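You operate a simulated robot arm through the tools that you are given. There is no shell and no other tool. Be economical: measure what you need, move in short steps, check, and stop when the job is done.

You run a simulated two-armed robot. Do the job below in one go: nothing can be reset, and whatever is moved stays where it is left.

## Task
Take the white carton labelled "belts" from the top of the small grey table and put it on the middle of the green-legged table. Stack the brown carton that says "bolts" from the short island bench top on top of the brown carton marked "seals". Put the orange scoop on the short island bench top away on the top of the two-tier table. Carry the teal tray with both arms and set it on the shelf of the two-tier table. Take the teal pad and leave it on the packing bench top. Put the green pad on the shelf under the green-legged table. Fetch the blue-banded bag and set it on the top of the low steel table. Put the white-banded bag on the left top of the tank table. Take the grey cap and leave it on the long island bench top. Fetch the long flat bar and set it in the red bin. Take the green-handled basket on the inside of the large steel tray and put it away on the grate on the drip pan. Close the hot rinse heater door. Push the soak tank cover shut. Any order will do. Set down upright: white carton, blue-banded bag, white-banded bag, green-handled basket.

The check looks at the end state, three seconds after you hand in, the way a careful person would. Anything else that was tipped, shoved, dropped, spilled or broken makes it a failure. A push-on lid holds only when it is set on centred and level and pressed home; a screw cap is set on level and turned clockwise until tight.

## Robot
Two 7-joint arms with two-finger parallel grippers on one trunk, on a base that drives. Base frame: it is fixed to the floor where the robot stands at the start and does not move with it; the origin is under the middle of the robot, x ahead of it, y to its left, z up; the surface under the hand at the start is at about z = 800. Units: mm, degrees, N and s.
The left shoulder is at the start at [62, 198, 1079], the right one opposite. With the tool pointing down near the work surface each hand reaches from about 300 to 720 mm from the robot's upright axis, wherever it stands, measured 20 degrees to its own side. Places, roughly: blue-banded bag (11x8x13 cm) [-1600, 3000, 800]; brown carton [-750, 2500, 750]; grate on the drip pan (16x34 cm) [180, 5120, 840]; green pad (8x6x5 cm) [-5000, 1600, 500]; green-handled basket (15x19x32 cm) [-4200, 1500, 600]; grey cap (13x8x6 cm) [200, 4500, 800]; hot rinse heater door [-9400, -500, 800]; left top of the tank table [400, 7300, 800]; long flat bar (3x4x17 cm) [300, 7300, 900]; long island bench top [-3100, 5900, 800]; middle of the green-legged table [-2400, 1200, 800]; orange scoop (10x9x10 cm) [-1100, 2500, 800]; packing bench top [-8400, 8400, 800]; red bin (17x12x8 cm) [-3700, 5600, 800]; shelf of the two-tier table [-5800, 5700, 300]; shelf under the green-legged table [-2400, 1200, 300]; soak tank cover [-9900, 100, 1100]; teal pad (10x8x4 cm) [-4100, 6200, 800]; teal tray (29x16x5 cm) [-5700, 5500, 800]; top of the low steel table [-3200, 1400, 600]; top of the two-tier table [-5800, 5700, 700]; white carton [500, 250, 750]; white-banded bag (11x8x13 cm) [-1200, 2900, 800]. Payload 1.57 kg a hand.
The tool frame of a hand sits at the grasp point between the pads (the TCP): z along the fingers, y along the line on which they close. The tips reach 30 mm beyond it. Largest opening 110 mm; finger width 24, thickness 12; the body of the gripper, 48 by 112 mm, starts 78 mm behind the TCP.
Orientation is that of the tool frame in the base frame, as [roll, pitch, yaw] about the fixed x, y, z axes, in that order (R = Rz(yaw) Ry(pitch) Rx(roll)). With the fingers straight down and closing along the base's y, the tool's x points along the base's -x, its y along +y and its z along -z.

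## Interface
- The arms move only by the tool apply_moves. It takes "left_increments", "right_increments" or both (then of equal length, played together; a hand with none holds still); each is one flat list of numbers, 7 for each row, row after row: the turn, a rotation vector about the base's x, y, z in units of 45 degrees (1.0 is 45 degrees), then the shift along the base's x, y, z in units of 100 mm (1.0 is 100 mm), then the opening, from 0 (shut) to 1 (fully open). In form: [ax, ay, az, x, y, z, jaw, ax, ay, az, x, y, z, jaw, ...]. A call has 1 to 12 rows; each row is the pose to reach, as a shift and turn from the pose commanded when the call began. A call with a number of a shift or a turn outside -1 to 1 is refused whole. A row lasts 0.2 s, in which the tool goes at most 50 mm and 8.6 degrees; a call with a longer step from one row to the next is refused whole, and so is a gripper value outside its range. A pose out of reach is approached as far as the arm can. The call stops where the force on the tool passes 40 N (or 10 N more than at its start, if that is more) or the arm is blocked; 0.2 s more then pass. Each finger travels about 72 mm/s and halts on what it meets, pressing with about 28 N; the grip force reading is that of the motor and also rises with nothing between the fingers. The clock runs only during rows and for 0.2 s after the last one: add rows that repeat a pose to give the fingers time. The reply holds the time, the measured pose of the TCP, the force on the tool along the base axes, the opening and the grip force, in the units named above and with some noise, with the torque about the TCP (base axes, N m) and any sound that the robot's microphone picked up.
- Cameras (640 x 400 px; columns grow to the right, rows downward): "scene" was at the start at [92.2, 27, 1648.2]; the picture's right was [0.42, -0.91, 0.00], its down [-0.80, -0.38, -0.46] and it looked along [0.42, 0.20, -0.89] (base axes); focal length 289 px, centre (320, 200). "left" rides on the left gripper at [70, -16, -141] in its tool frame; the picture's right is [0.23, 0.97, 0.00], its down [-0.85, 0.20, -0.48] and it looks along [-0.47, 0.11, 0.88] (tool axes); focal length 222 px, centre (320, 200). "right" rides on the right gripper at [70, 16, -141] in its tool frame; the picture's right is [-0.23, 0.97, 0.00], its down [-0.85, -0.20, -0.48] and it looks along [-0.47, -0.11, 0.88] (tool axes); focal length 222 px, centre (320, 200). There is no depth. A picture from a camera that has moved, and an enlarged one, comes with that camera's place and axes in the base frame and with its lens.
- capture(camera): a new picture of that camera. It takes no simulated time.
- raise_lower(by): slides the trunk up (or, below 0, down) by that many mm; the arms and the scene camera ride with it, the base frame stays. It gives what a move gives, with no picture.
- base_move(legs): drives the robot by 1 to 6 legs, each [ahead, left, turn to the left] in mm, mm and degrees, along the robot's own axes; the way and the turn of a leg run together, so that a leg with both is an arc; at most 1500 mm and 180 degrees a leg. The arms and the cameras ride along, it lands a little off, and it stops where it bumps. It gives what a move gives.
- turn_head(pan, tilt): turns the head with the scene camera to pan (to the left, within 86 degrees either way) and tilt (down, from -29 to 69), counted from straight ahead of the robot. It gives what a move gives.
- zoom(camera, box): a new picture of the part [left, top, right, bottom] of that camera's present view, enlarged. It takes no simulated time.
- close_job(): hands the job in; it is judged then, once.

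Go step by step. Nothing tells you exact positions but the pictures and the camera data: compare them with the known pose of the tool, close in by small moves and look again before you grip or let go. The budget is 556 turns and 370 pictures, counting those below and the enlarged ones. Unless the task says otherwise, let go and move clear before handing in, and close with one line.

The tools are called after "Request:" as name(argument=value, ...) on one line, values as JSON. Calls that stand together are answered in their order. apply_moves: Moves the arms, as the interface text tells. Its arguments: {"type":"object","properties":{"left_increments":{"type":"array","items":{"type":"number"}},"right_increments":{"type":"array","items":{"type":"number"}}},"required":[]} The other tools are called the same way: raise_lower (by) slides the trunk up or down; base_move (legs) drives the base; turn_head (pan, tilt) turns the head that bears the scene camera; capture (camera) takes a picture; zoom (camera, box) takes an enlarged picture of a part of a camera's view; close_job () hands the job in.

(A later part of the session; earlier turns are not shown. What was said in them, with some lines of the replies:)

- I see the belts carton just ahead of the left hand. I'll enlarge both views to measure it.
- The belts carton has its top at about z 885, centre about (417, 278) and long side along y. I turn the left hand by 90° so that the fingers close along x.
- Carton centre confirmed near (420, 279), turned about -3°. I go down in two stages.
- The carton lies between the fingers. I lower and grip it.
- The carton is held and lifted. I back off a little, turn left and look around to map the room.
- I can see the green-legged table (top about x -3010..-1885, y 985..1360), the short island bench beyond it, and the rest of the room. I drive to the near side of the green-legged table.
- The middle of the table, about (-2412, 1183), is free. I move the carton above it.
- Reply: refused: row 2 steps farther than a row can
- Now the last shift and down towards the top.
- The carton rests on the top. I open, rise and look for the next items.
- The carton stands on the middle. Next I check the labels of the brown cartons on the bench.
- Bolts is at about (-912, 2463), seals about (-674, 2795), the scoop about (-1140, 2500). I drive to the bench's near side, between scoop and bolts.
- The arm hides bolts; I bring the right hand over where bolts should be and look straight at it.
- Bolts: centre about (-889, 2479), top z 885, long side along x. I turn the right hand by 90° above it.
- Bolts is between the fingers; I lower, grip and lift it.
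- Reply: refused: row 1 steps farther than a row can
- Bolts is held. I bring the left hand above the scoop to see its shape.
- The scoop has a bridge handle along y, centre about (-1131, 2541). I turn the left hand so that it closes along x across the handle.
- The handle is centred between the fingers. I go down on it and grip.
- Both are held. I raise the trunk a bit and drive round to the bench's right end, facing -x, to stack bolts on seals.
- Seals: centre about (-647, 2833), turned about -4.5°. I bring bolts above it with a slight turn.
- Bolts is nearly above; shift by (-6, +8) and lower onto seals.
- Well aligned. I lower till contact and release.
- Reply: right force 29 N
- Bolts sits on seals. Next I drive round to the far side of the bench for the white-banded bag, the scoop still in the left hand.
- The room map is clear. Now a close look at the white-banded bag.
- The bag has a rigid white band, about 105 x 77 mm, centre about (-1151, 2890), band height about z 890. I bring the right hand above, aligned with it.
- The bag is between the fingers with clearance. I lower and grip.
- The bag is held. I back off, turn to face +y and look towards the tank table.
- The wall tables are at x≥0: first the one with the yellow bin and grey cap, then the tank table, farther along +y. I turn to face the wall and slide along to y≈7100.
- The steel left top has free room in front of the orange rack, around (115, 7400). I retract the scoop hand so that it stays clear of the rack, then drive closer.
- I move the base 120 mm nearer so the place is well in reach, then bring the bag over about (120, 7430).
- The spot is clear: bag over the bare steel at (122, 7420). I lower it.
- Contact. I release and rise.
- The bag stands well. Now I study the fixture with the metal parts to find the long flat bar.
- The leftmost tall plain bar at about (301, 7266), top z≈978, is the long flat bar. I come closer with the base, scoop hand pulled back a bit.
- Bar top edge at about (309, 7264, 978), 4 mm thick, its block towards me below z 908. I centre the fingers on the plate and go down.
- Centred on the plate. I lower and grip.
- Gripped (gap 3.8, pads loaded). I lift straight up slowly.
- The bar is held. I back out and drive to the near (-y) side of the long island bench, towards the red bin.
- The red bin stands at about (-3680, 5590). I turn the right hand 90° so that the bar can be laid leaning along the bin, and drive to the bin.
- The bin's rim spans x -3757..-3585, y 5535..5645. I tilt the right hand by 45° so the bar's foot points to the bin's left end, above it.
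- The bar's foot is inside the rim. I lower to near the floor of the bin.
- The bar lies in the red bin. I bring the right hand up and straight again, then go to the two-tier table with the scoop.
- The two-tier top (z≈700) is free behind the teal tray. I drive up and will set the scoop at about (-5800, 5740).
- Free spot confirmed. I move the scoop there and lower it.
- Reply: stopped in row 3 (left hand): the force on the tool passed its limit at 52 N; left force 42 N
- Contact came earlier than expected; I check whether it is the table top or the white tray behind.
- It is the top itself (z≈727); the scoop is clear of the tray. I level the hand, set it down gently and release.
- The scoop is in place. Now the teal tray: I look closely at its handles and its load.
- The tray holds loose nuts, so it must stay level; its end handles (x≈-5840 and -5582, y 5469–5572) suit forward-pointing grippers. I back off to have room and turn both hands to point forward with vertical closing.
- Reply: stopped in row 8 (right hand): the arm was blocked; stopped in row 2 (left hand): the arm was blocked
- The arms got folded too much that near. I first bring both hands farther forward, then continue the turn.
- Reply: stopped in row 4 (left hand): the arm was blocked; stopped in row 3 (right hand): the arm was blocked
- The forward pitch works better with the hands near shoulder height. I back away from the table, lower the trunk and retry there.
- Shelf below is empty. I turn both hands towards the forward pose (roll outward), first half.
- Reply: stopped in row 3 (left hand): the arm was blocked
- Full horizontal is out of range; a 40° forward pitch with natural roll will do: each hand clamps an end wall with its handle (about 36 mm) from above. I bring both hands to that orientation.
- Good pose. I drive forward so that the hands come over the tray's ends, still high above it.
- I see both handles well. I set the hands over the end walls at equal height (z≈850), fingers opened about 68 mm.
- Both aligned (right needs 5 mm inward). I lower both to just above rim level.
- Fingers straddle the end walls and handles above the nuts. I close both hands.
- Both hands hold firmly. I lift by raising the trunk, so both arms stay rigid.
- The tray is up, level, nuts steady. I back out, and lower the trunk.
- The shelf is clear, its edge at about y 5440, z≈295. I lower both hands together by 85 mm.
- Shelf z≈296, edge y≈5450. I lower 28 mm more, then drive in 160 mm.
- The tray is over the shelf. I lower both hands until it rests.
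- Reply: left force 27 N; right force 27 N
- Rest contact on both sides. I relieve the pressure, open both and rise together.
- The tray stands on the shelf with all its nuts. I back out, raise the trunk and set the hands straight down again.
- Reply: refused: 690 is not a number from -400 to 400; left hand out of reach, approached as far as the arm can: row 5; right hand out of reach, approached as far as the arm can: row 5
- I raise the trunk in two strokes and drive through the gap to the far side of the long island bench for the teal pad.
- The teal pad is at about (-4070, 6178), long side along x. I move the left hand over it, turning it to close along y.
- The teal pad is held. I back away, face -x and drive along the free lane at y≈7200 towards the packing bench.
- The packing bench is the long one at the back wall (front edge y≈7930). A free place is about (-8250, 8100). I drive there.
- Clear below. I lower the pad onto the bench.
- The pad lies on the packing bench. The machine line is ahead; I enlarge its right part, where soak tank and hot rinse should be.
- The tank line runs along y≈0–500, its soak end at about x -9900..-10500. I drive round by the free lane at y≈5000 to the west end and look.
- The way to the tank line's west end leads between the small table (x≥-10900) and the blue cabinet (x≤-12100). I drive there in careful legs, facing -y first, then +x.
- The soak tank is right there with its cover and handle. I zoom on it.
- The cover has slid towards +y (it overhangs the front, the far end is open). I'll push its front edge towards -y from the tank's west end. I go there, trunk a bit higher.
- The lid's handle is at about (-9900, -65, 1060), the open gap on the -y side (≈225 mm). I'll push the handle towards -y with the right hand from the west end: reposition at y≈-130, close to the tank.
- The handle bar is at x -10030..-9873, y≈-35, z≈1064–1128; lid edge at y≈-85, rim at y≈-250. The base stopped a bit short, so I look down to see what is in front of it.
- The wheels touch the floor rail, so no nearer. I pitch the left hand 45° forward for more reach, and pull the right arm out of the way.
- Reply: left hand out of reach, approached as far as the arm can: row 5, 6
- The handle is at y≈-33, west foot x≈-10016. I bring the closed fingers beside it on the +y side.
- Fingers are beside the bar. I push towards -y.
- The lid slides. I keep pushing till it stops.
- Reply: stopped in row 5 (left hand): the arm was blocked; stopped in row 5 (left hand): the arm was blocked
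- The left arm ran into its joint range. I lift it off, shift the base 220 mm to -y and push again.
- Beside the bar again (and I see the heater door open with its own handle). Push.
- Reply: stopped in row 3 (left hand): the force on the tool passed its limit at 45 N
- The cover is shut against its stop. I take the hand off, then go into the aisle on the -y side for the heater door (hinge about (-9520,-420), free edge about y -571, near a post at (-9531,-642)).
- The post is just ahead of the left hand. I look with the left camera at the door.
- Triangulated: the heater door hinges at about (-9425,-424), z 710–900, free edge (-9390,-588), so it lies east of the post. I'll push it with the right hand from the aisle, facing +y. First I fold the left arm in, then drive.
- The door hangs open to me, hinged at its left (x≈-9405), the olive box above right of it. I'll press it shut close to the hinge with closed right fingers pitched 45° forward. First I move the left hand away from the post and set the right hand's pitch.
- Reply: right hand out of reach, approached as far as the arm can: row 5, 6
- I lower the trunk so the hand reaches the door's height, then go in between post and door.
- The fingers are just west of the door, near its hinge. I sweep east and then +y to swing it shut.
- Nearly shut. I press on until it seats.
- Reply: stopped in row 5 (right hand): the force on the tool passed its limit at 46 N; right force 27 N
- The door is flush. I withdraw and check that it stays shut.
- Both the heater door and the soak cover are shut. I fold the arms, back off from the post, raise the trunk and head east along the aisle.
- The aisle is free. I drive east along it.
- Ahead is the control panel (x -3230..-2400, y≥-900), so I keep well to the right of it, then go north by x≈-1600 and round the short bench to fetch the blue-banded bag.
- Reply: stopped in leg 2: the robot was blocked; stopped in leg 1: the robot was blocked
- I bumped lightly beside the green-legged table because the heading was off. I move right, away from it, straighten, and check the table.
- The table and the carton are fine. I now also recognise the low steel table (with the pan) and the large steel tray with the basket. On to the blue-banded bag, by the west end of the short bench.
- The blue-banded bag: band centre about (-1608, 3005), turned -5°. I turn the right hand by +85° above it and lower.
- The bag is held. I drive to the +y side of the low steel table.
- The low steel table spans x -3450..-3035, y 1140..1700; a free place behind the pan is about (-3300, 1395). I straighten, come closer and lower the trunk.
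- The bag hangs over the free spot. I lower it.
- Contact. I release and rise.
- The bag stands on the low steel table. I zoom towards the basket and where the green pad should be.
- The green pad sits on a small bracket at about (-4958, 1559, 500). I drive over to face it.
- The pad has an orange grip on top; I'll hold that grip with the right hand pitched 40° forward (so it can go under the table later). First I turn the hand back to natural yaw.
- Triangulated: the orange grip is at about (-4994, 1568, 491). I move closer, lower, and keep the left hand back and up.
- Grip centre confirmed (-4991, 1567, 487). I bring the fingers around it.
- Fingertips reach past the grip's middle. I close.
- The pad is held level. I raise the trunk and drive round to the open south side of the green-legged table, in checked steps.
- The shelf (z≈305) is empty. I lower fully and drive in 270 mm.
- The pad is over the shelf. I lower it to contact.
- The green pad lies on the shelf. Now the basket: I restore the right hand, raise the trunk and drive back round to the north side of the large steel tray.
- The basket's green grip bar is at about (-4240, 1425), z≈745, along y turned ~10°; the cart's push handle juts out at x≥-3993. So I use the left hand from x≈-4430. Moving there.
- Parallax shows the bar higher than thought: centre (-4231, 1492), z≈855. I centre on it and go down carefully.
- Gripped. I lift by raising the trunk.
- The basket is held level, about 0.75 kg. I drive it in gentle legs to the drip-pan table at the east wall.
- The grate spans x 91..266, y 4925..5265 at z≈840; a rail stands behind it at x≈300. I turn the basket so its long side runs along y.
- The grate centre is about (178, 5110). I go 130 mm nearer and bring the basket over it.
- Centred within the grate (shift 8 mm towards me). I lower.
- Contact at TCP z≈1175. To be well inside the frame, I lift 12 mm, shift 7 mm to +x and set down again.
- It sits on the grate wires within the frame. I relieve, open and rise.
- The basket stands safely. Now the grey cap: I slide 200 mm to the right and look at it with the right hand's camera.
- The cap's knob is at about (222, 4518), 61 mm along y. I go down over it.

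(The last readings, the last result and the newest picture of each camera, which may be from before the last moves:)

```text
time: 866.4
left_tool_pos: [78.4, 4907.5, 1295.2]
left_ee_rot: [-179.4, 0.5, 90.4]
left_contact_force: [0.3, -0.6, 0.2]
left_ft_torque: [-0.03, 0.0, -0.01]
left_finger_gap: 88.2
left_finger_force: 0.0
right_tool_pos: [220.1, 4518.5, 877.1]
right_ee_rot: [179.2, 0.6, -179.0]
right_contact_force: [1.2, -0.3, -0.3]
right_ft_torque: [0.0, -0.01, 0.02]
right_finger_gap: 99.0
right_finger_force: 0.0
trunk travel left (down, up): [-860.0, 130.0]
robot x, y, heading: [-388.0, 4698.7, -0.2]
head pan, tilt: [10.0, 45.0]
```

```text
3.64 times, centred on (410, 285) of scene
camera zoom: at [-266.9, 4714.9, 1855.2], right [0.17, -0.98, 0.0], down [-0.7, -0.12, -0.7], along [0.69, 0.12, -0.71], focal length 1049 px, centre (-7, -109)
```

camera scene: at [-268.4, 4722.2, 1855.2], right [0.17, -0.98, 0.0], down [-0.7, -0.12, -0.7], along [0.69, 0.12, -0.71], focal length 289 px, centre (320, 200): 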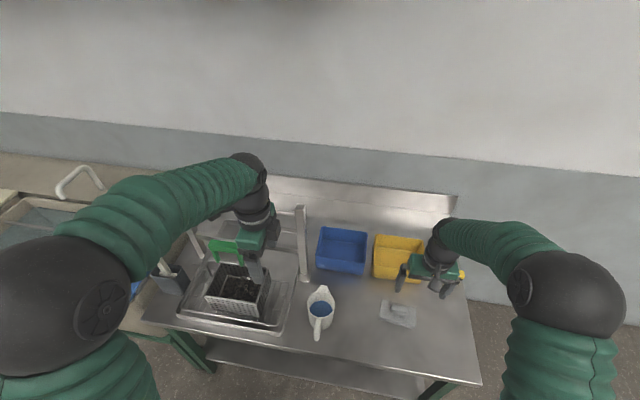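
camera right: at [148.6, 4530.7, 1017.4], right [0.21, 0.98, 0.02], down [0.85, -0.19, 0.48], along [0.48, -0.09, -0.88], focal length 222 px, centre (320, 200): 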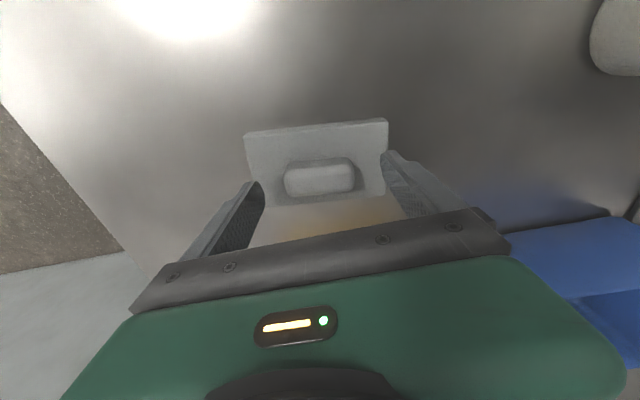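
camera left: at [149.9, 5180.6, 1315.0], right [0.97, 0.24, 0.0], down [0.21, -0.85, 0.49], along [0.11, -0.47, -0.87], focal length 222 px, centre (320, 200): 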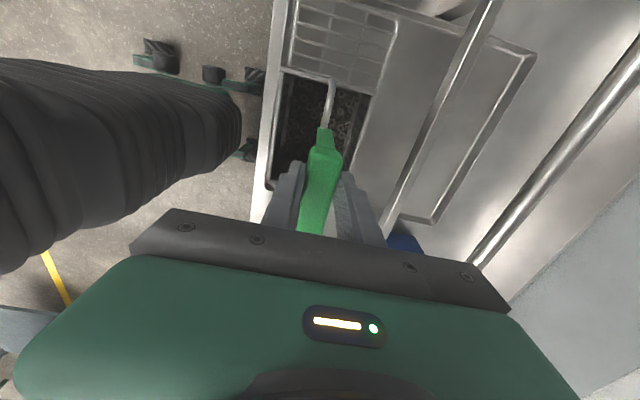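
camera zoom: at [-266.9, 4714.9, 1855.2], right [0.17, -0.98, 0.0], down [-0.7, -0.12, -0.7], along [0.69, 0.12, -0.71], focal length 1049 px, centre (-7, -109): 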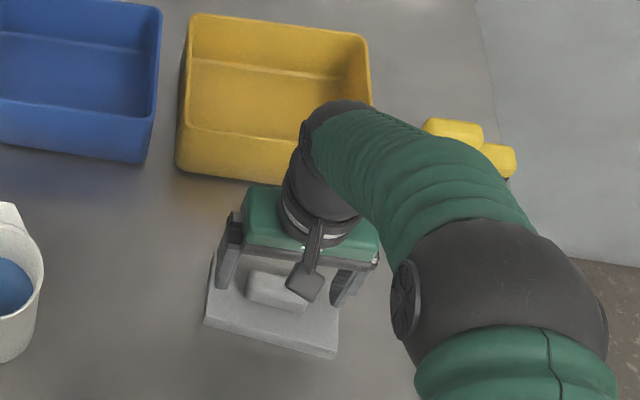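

Request:
apply_moves(right_increments=[0, 0, 0, 0.03, 0, -0.03, 0.7, 0, 0, 0, 0.03, 0, -0.03, 0.4, 0, 0, 0, 0.03, 0, -0.03, 0, 0, 0, 0, 0.03, 0, -0.03, 0])

Request:
apply_moves(right_increments=[0, 0, 0, 0, 0, 0.1, 0, 0, 0, 0, 0, 0, 0.3, 0, 0, 0, 0, 0, 0, 0.6, 0, 0, 0, 0, 0, 0, 1, 0])

Request:
capture(camera="right")

```text
time: 867.4
left_tool_pos: [75.6, 4907.1, 1294.9]
left_ee_rot: [-179.5, 0.5, 90.5]
left_contact_force: [-1.0, -0.1, 0.1]
left_ft_torque: [0.02, 0.02, -0.01]
left_finger_gap: 88.0
left_finger_force: 0.0
right_tool_pos: [221.4, 4518.2, 874.2]
right_ee_rot: [179.2, 0.8, -179.0]
right_contact_force: [0.9, -0.4, 2.6]
right_ft_torque: [-0.06, -0.12, -0.08]
right_finger_gap: 61.0
right_finger_force: 28.2
trunk travel left (down, up): [-860.0, 130.0]
robot x, y, heading: [-385.8, 4702.9, -0.2]
head pan, tilt: [10.0, 45.0]
```

```text
time: 868.4
left_tool_pos: [75.0, 4907.6, 1296.0]
left_ee_rot: [-179.5, 0.5, 90.5]
left_contact_force: [-0.3, 0.0, -0.1]
left_ft_torque: [0.0, -0.01, 0.03]
left_finger_gap: 87.9
left_finger_force: 0.1
right_tool_pos: [219.6, 4520.0, 971.7]
right_ee_rot: [179.2, 0.6, -179.0]
right_contact_force: [-0.4, -0.4, -0.7]
right_ft_torque: [-0.04, 0.01, 0.02]
right_finger_gap: 60.8
right_finger_force: 27.7
trunk travel left (down, up): [-860.0, 130.0]
robot x, y, heading: [-389.4, 4701.2, -0.0]
head pan, tilt: [10.0, 45.0]
```

```text
118 pictures are left
camera right: at [148.0, 4532.7, 1113.5], right [0.21, 0.98, 0.02], down [0.85, -0.19, 0.49], along [0.48, -0.09, -0.87], focal length 222 px, centre (320, 200)
```

right: 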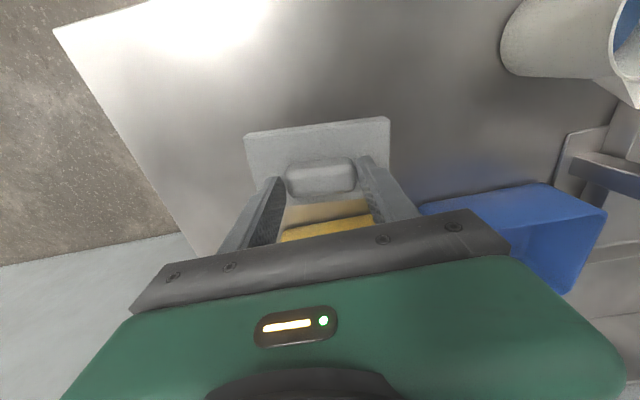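

The cap is held. I take it to the long island bench: free gap at about (-3000, 5600).

Request:
apply_moves(right_increments=[0, 0, 0, 0, 0, 0.45, 0, 0, 0, 0, 0, 0, 0.9, 0, 0, 0, 0, 0, 0, 1, 0])

Request:
base_move(legs=[[-600, 0, 0], [0, 0, 90], [0, 1200, 0]])

```text
time: 869.1
left_tool_pos: [76.5, 4906.1, 1294.5]
left_ee_rot: [-179.4, 0.6, 90.6]
left_contact_force: [-0.4, 0.3, -0.7]
left_ft_torque: [0.0, 0.04, 0.0]
left_finger_gap: 88.2
left_finger_force: 0.1
right_tool_pos: [222.0, 4522.2, 1075.0]
right_ee_rot: [179.2, 0.6, -179.0]
right_contact_force: [0.4, 0.7, -0.7]
right_ft_torque: [0.0, 0.02, 0.01]
right_finger_gap: 60.9
right_finger_force: 28.6
trunk travel left (down, up): [-860.0, 130.0]
robot x, y, heading: [-386.4, 4702.3, -0.1]
head pan, tilt: [10.0, 45.0]
```

```text
time: 882.1
left_tool_pos: [-2408.4, 5181.1, 1295.7]
left_ee_rot: [-179.4, 0.4, 179.9]
left_contact_force: [0.4, -0.9, -0.2]
left_ft_torque: [0.0, 0.02, 0.02]
left_finger_gap: 88.0
left_finger_force: 0.2
right_tool_pos: [-2022.2, 5322.4, 1074.0]
right_ee_rot: [179.2, 0.6, -89.6]
right_contact_force: [0.7, -0.3, 0.0]
right_ft_torque: [0.02, 0.02, -0.02]
right_finger_gap: 59.2
right_finger_force: 27.6
trunk travel left (down, up): [-860.0, 130.0]
robot x, y, heading: [-2210.1, 4719.1, 89.1]
head pan, tilt: [10.0, 45.0]
```

Request:
capture(camera="right")

Request:
base_move(legs=[[0, 960, 0.9], [200, 0, 0]])

Request:
turn_head(pan=-10, tilt=45)

Request:
capture(camera="scene")

```text
117 pictures are left
camera right: at [-2034.6, 5250.8, 1215.1], right [-0.98, 0.22, 0.02], down [0.2, 0.85, 0.48], along [0.09, 0.48, -0.87], focal length 222 px, centre (320, 200)
```

right: 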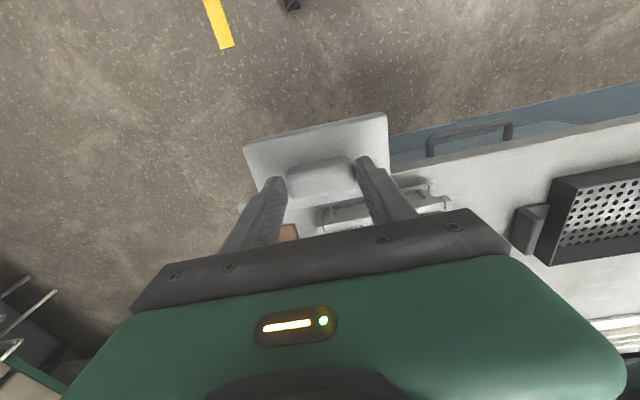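

```text
time: 888.4
left_tool_pos: [-3404.6, 5366.1, 1298.0]
left_ee_rot: [-179.9, 0.5, -178.6]
left_contact_force: [-0.2, -0.7, 0.0]
left_ft_torque: [-0.01, -0.01, -0.03]
left_finger_gap: 87.9
left_finger_force: 0.1
right_tool_pos: [-3020.4, 5519.5, 1078.0]
right_ee_rot: [179.3, 1.0, -88.0]
right_contact_force: [0.0, -0.2, 0.4]
right_ft_torque: [0.0, -0.04, -0.02]
right_finger_gap: 58.6
right_finger_force: 27.9
trunk travel left (down, up): [-860.0, 130.0]
robot x, y, heading: [-3188.9, 4918.7, 90.7]
head pan, tilt: [10.0, 45.0]
```

```text
time: 889.3
left_tool_pos: [-3403.4, 5369.4, 1296.5]
left_ee_rot: [-179.6, 0.6, -178.6]
left_contact_force: [0.2, 0.7, 1.3]
left_ft_torque: [-0.01, 0.0, -0.01]
left_finger_gap: 88.0
left_finger_force: 0.1
right_tool_pos: [-3020.1, 5522.9, 1077.4]
right_ee_rot: [179.3, 0.9, -88.1]
right_contact_force: [-0.5, -0.9, 0.1]
right_ft_torque: [0.01, 0.02, -0.02]
right_finger_gap: 58.8
right_finger_force: 27.8
trunk travel left (down, up): [-860.0, 130.0]
robot x, y, heading: [-3193.9, 4913.3, 90.6]
head pan, tilt: [-10.0, 45.0]
```

```text
116 pictures are left
camera scene: at [-3177.0, 5027.8, 1855.4], right [0.99, -0.16, 0.0], down [-0.11, -0.7, -0.71], along [0.11, 0.7, -0.71], focal length 289 px, centre (320, 200)
```

scene: 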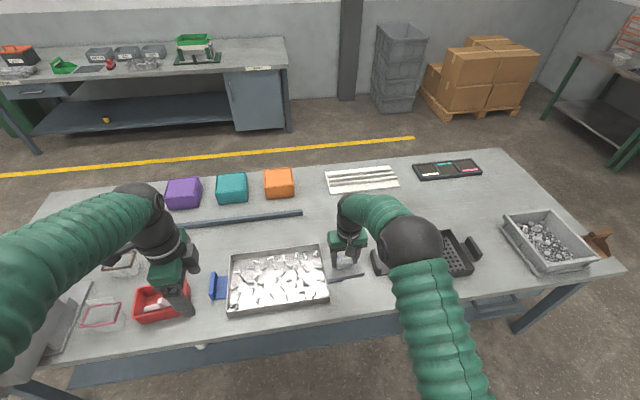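

Request:
zoom(camera="scene", box=[290, 190, 450, 320])

Request:
capture(camera="right")

```text
3.08 times, centred on (370, 255) of scene
camera zoom: at [-3177.0, 5027.8, 1855.4], right [0.99, -0.16, 0.0], down [-0.11, -0.7, -0.71], along [0.11, 0.7, -0.71], focal length 888 px, centre (166, 31)
```

zoom: 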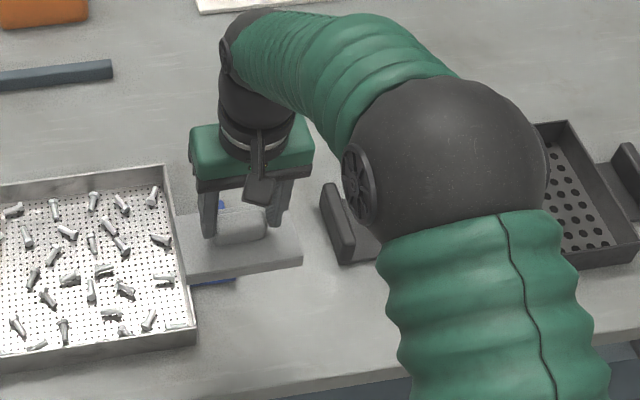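

```text
114 pictures are left
camera right: at [-3031.7, 5450.1, 1217.4], right [-0.98, 0.19, 0.02], down [0.18, 0.85, 0.49], along [0.08, 0.48, -0.87], focal length 222 px, centre (320, 200)
```

right: 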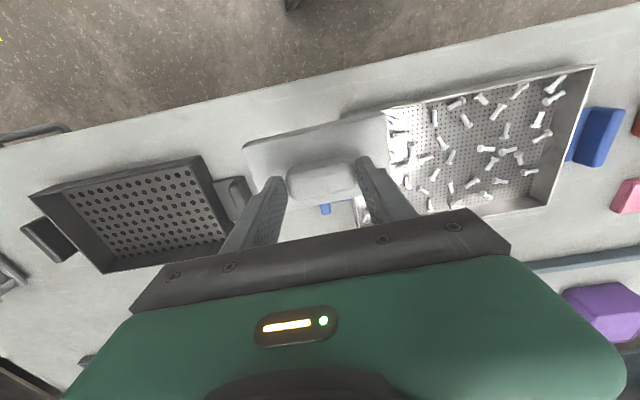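

The gap behind is narrow, but the strip in front, around (-2958, 5526), is free (bench edge y≈5458, blue handle from y≈5585). I shift there and lower.

Request:
apply_moves(right_increments=[0, 0, 0, 0.3, 0.02, -0.2, 0, 0, 0, -0.03, 0.6, 0.03, -0.5, 0, 0, 0, -0.05, 0.62, 0.03, -0.9, 0, 0, 0, -0.05, 0.62, 0.03, -1, 0])

Request:
capture(camera="right")

Request:
zoom(camera="scene", box=[290, 190, 450, 320])

```text
time: 890.3
left_tool_pos: [-3404.6, 5371.4, 1296.8]
left_ee_rot: [-179.5, 0.5, -178.6]
left_contact_force: [-0.5, 1.0, 0.8]
left_ft_torque: [0.0, -0.01, 0.01]
left_finger_gap: 88.1
left_finger_force: 0.0
right_tool_pos: [-2960.2, 5527.9, 978.6]
right_ee_rot: [179.1, 0.8, -90.4]
right_contact_force: [-0.4, 0.5, -1.1]
right_ft_torque: [-0.02, 0.03, 0.01]
right_finger_gap: 58.7
right_finger_force: 27.8
trunk travel left (down, up): [-860.0, 130.0]
robot x, y, heading: [-3193.0, 4915.1, 90.7]
head pan, tilt: [-10.0, 45.0]
```

```text
113 pictures are left
camera right: at [-2974.0, 5454.7, 1119.3], right [-0.97, 0.23, 0.02], down [0.21, 0.85, 0.49], along [0.1, 0.48, -0.87], focal length 222 px, centre (320, 200)
```

right: 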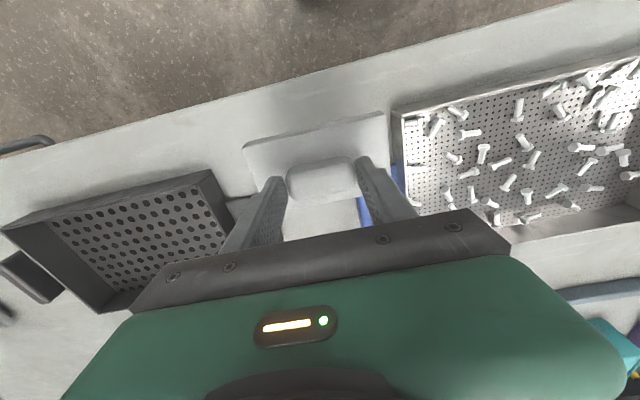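

```text
3.08 times, centred on (370, 255) of scene
camera zoom: at [-3177.7, 5029.3, 1855.3], right [0.99, -0.16, 0.0], down [-0.11, -0.7, -0.7], along [0.11, 0.7, -0.71], focal length 888 px, centre (166, 31)
```

zoom: 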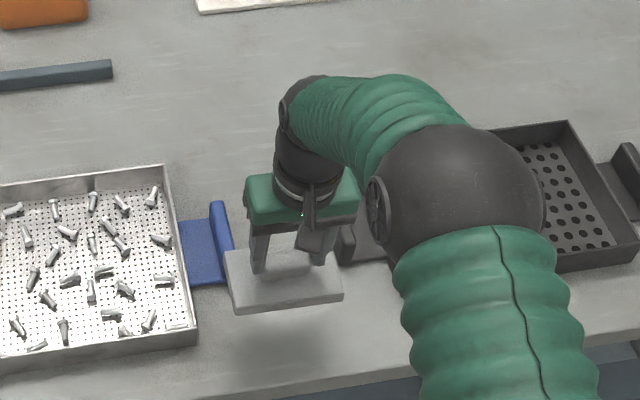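

Request:
apply_moves(right_increments=[0, 0, 0, 0.1, -0.08, -0.3, 0, 0, 0, 0, 0.1, -0.08, -0.6, 0, 0, 0, 0, 0.1, -0.08, -0.8, 0, 0, 0, 0, 0.1, -0.08, -0.92, 0])

Request:
apply_moves(right_increments=[0, 0, 0, 0, 0, -0.06, 0, 0, 0, 0, 0, 0, -0.11, 0, 0, 0, 0, 0, 0, -0.16, 0, 0, 0, 0, 0, 0, -0.2, 0])

```text
time: 891.3
left_tool_pos: [-3403.0, 5370.4, 1297.4]
left_ee_rot: [-179.6, 0.4, -178.6]
left_contact_force: [-0.2, -0.4, -0.4]
left_ft_torque: [0.01, 0.0, -0.02]
left_finger_gap: 88.0
left_finger_force: 0.0
right_tool_pos: [-2946.4, 5517.9, 886.6]
right_ee_rot: [179.2, 0.9, -90.4]
right_contact_force: [0.2, -0.6, -0.4]
right_ft_torque: [-0.01, -0.02, -0.01]
right_finger_gap: 58.5
right_finger_force: 28.4
trunk travel left (down, up): [-860.0, 130.0]
robot x, y, heading: [-3192.5, 4913.4, 91.1]
head pan, tilt: [-10.0, 45.0]
```

```text
time: 892.3
left_tool_pos: [-3404.3, 5368.4, 1297.5]
left_ee_rot: [-179.6, 0.5, -178.6]
left_contact_force: [-0.1, 0.1, -0.5]
left_ft_torque: [0.01, -0.01, -0.01]
left_finger_gap: 87.8
left_finger_force: 0.1
right_tool_pos: [-2946.4, 5517.5, 866.6]
right_ee_rot: [179.3, 1.1, -90.4]
right_contact_force: [5.4, 3.4, 25.3]
right_ft_torque: [0.2, -0.23, -0.1]
right_finger_gap: 59.6
right_finger_force: 27.7
trunk travel left (down, up): [-860.0, 130.0]
robot x, y, heading: [-3194.7, 4916.2, 90.7]
head pan, tilt: [-10.0, 45.0]
```

Request:
apply_moves(right_increments=[0, 0, 0, 0, 0, 0.03, 0, 0, 0, 0, 0, 0, 0.03, 0.6, 0, 0, 0, 0, 0, 0.03, 0.75, 0, 0, 0, 0, 0, 0.03, 0.75, 0, 0, 0, 0, 0, 0.35, 0.75, 0, 0, 0, 0, 0, 0.7, 0.75, 0, 0, 0, 0, 0, 1, 0.75])

Request:
apply_moves(right_increments=[0, 0, 0, 0, -0.1, 0.45, 0.75, 0, 0, 0, 0, -0.4, 0.8, 0.75, 0, 0, 0, 0, -0.8, 1, 0.75])

Request:
capture(camera="scene")

Request:
zoom(camera="right", box=[200, 80, 440, 240])

```text
time: 893.9
left_tool_pos: [-3404.3, 5370.1, 1298.1]
left_ee_rot: [-179.5, 0.5, -178.6]
left_contact_force: [-0.4, 0.1, -0.1]
left_ft_torque: [0.02, 0.03, 0.02]
left_finger_gap: 88.0
left_finger_force: 0.0
right_tool_pos: [-2948.1, 5517.3, 964.2]
right_ee_rot: [179.2, 0.8, -90.3]
right_contact_force: [0.7, 0.5, -0.3]
right_ft_torque: [-0.03, 0.03, -0.02]
right_finger_gap: 82.6
right_finger_force: 0.1
trunk travel left (down, up): [-860.0, 130.0]
robot x, y, heading: [-3194.6, 4916.3, 91.0]
head pan, tilt: [-10.0, 45.0]
```

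```text
time: 894.7
left_tool_pos: [-3404.3, 5368.4, 1298.8]
left_ee_rot: [-179.7, 0.5, -178.6]
left_contact_force: [0.2, 0.1, 0.1]
left_ft_torque: [0.01, 0.01, -0.01]
left_finger_gap: 87.8
left_finger_force: 0.0
right_tool_pos: [-2951.3, 5435.7, 1063.0]
right_ee_rot: [179.2, 0.9, -90.5]
right_contact_force: [-0.1, -0.8, 0.2]
right_ft_torque: [-0.01, 0.03, 0.02]
right_finger_gap: 82.4
right_finger_force: 0.1
trunk travel left (down, up): [-860.0, 130.0]
robot x, y, heading: [-3187.3, 4913.9, 90.8]
head pan, tilt: [-10.0, 45.0]
```

```text
111 pictures are left
camera scene: at [-3177.9, 5024.7, 1855.6], right [0.99, -0.16, 0.0], down [-0.11, -0.7, -0.71], along [0.11, 0.7, -0.71], focal length 289 px, centre (320, 200)
```

scene: 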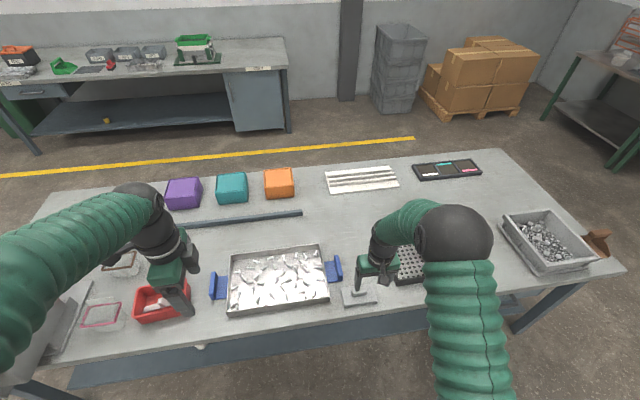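

```text
2.50 times, centred on (320, 160) of right
camera zoom: at [-2966.8, 5363.4, 1204.0], right [-0.97, 0.23, 0.02], down [0.21, 0.85, 0.49], along [0.1, 0.48, -0.87], focal length 555 px, centre (320, 300)
```

zoom: 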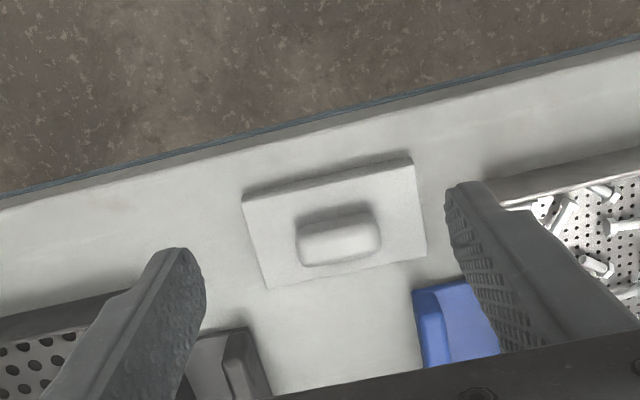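

The grey cap lies flat on the bench, and the red bin still holds the bar. All thirteen jobs are done; I back off clear of the bench.

Request:
base_move(legs=[[-350, 0, 0]])

Request:
close_job()

```text
time: 896.9
left_tool_pos: [-3399.9, 5021.0, 1296.7]
left_ee_rot: [-179.5, 0.5, -178.3]
left_contact_force: [-0.3, -0.4, -0.6]
left_ft_torque: [-0.01, 0.04, -0.01]
left_finger_gap: 88.0
left_finger_force: 0.0
right_tool_pos: [-2948.7, 5090.7, 1060.2]
right_ee_rot: [179.2, 0.7, -90.0]
right_contact_force: [0.1, -0.5, -0.4]
right_ft_torque: [0.0, -0.01, 0.0]
right_finger_gap: 82.4
right_finger_force: 0.1
trunk travel left (down, up): [-860.0, 130.0]
robot x, y, heading: [-3183.6, 4564.1, 91.4]
head pan, tilt: [-10.0, 45.0]
```

```text
The job is handed in.
```

All thirteen tasks are done and the job is handed in; the base bumped the green-legged table once on the way, and a look right after showed the table and the carton on it still in place.
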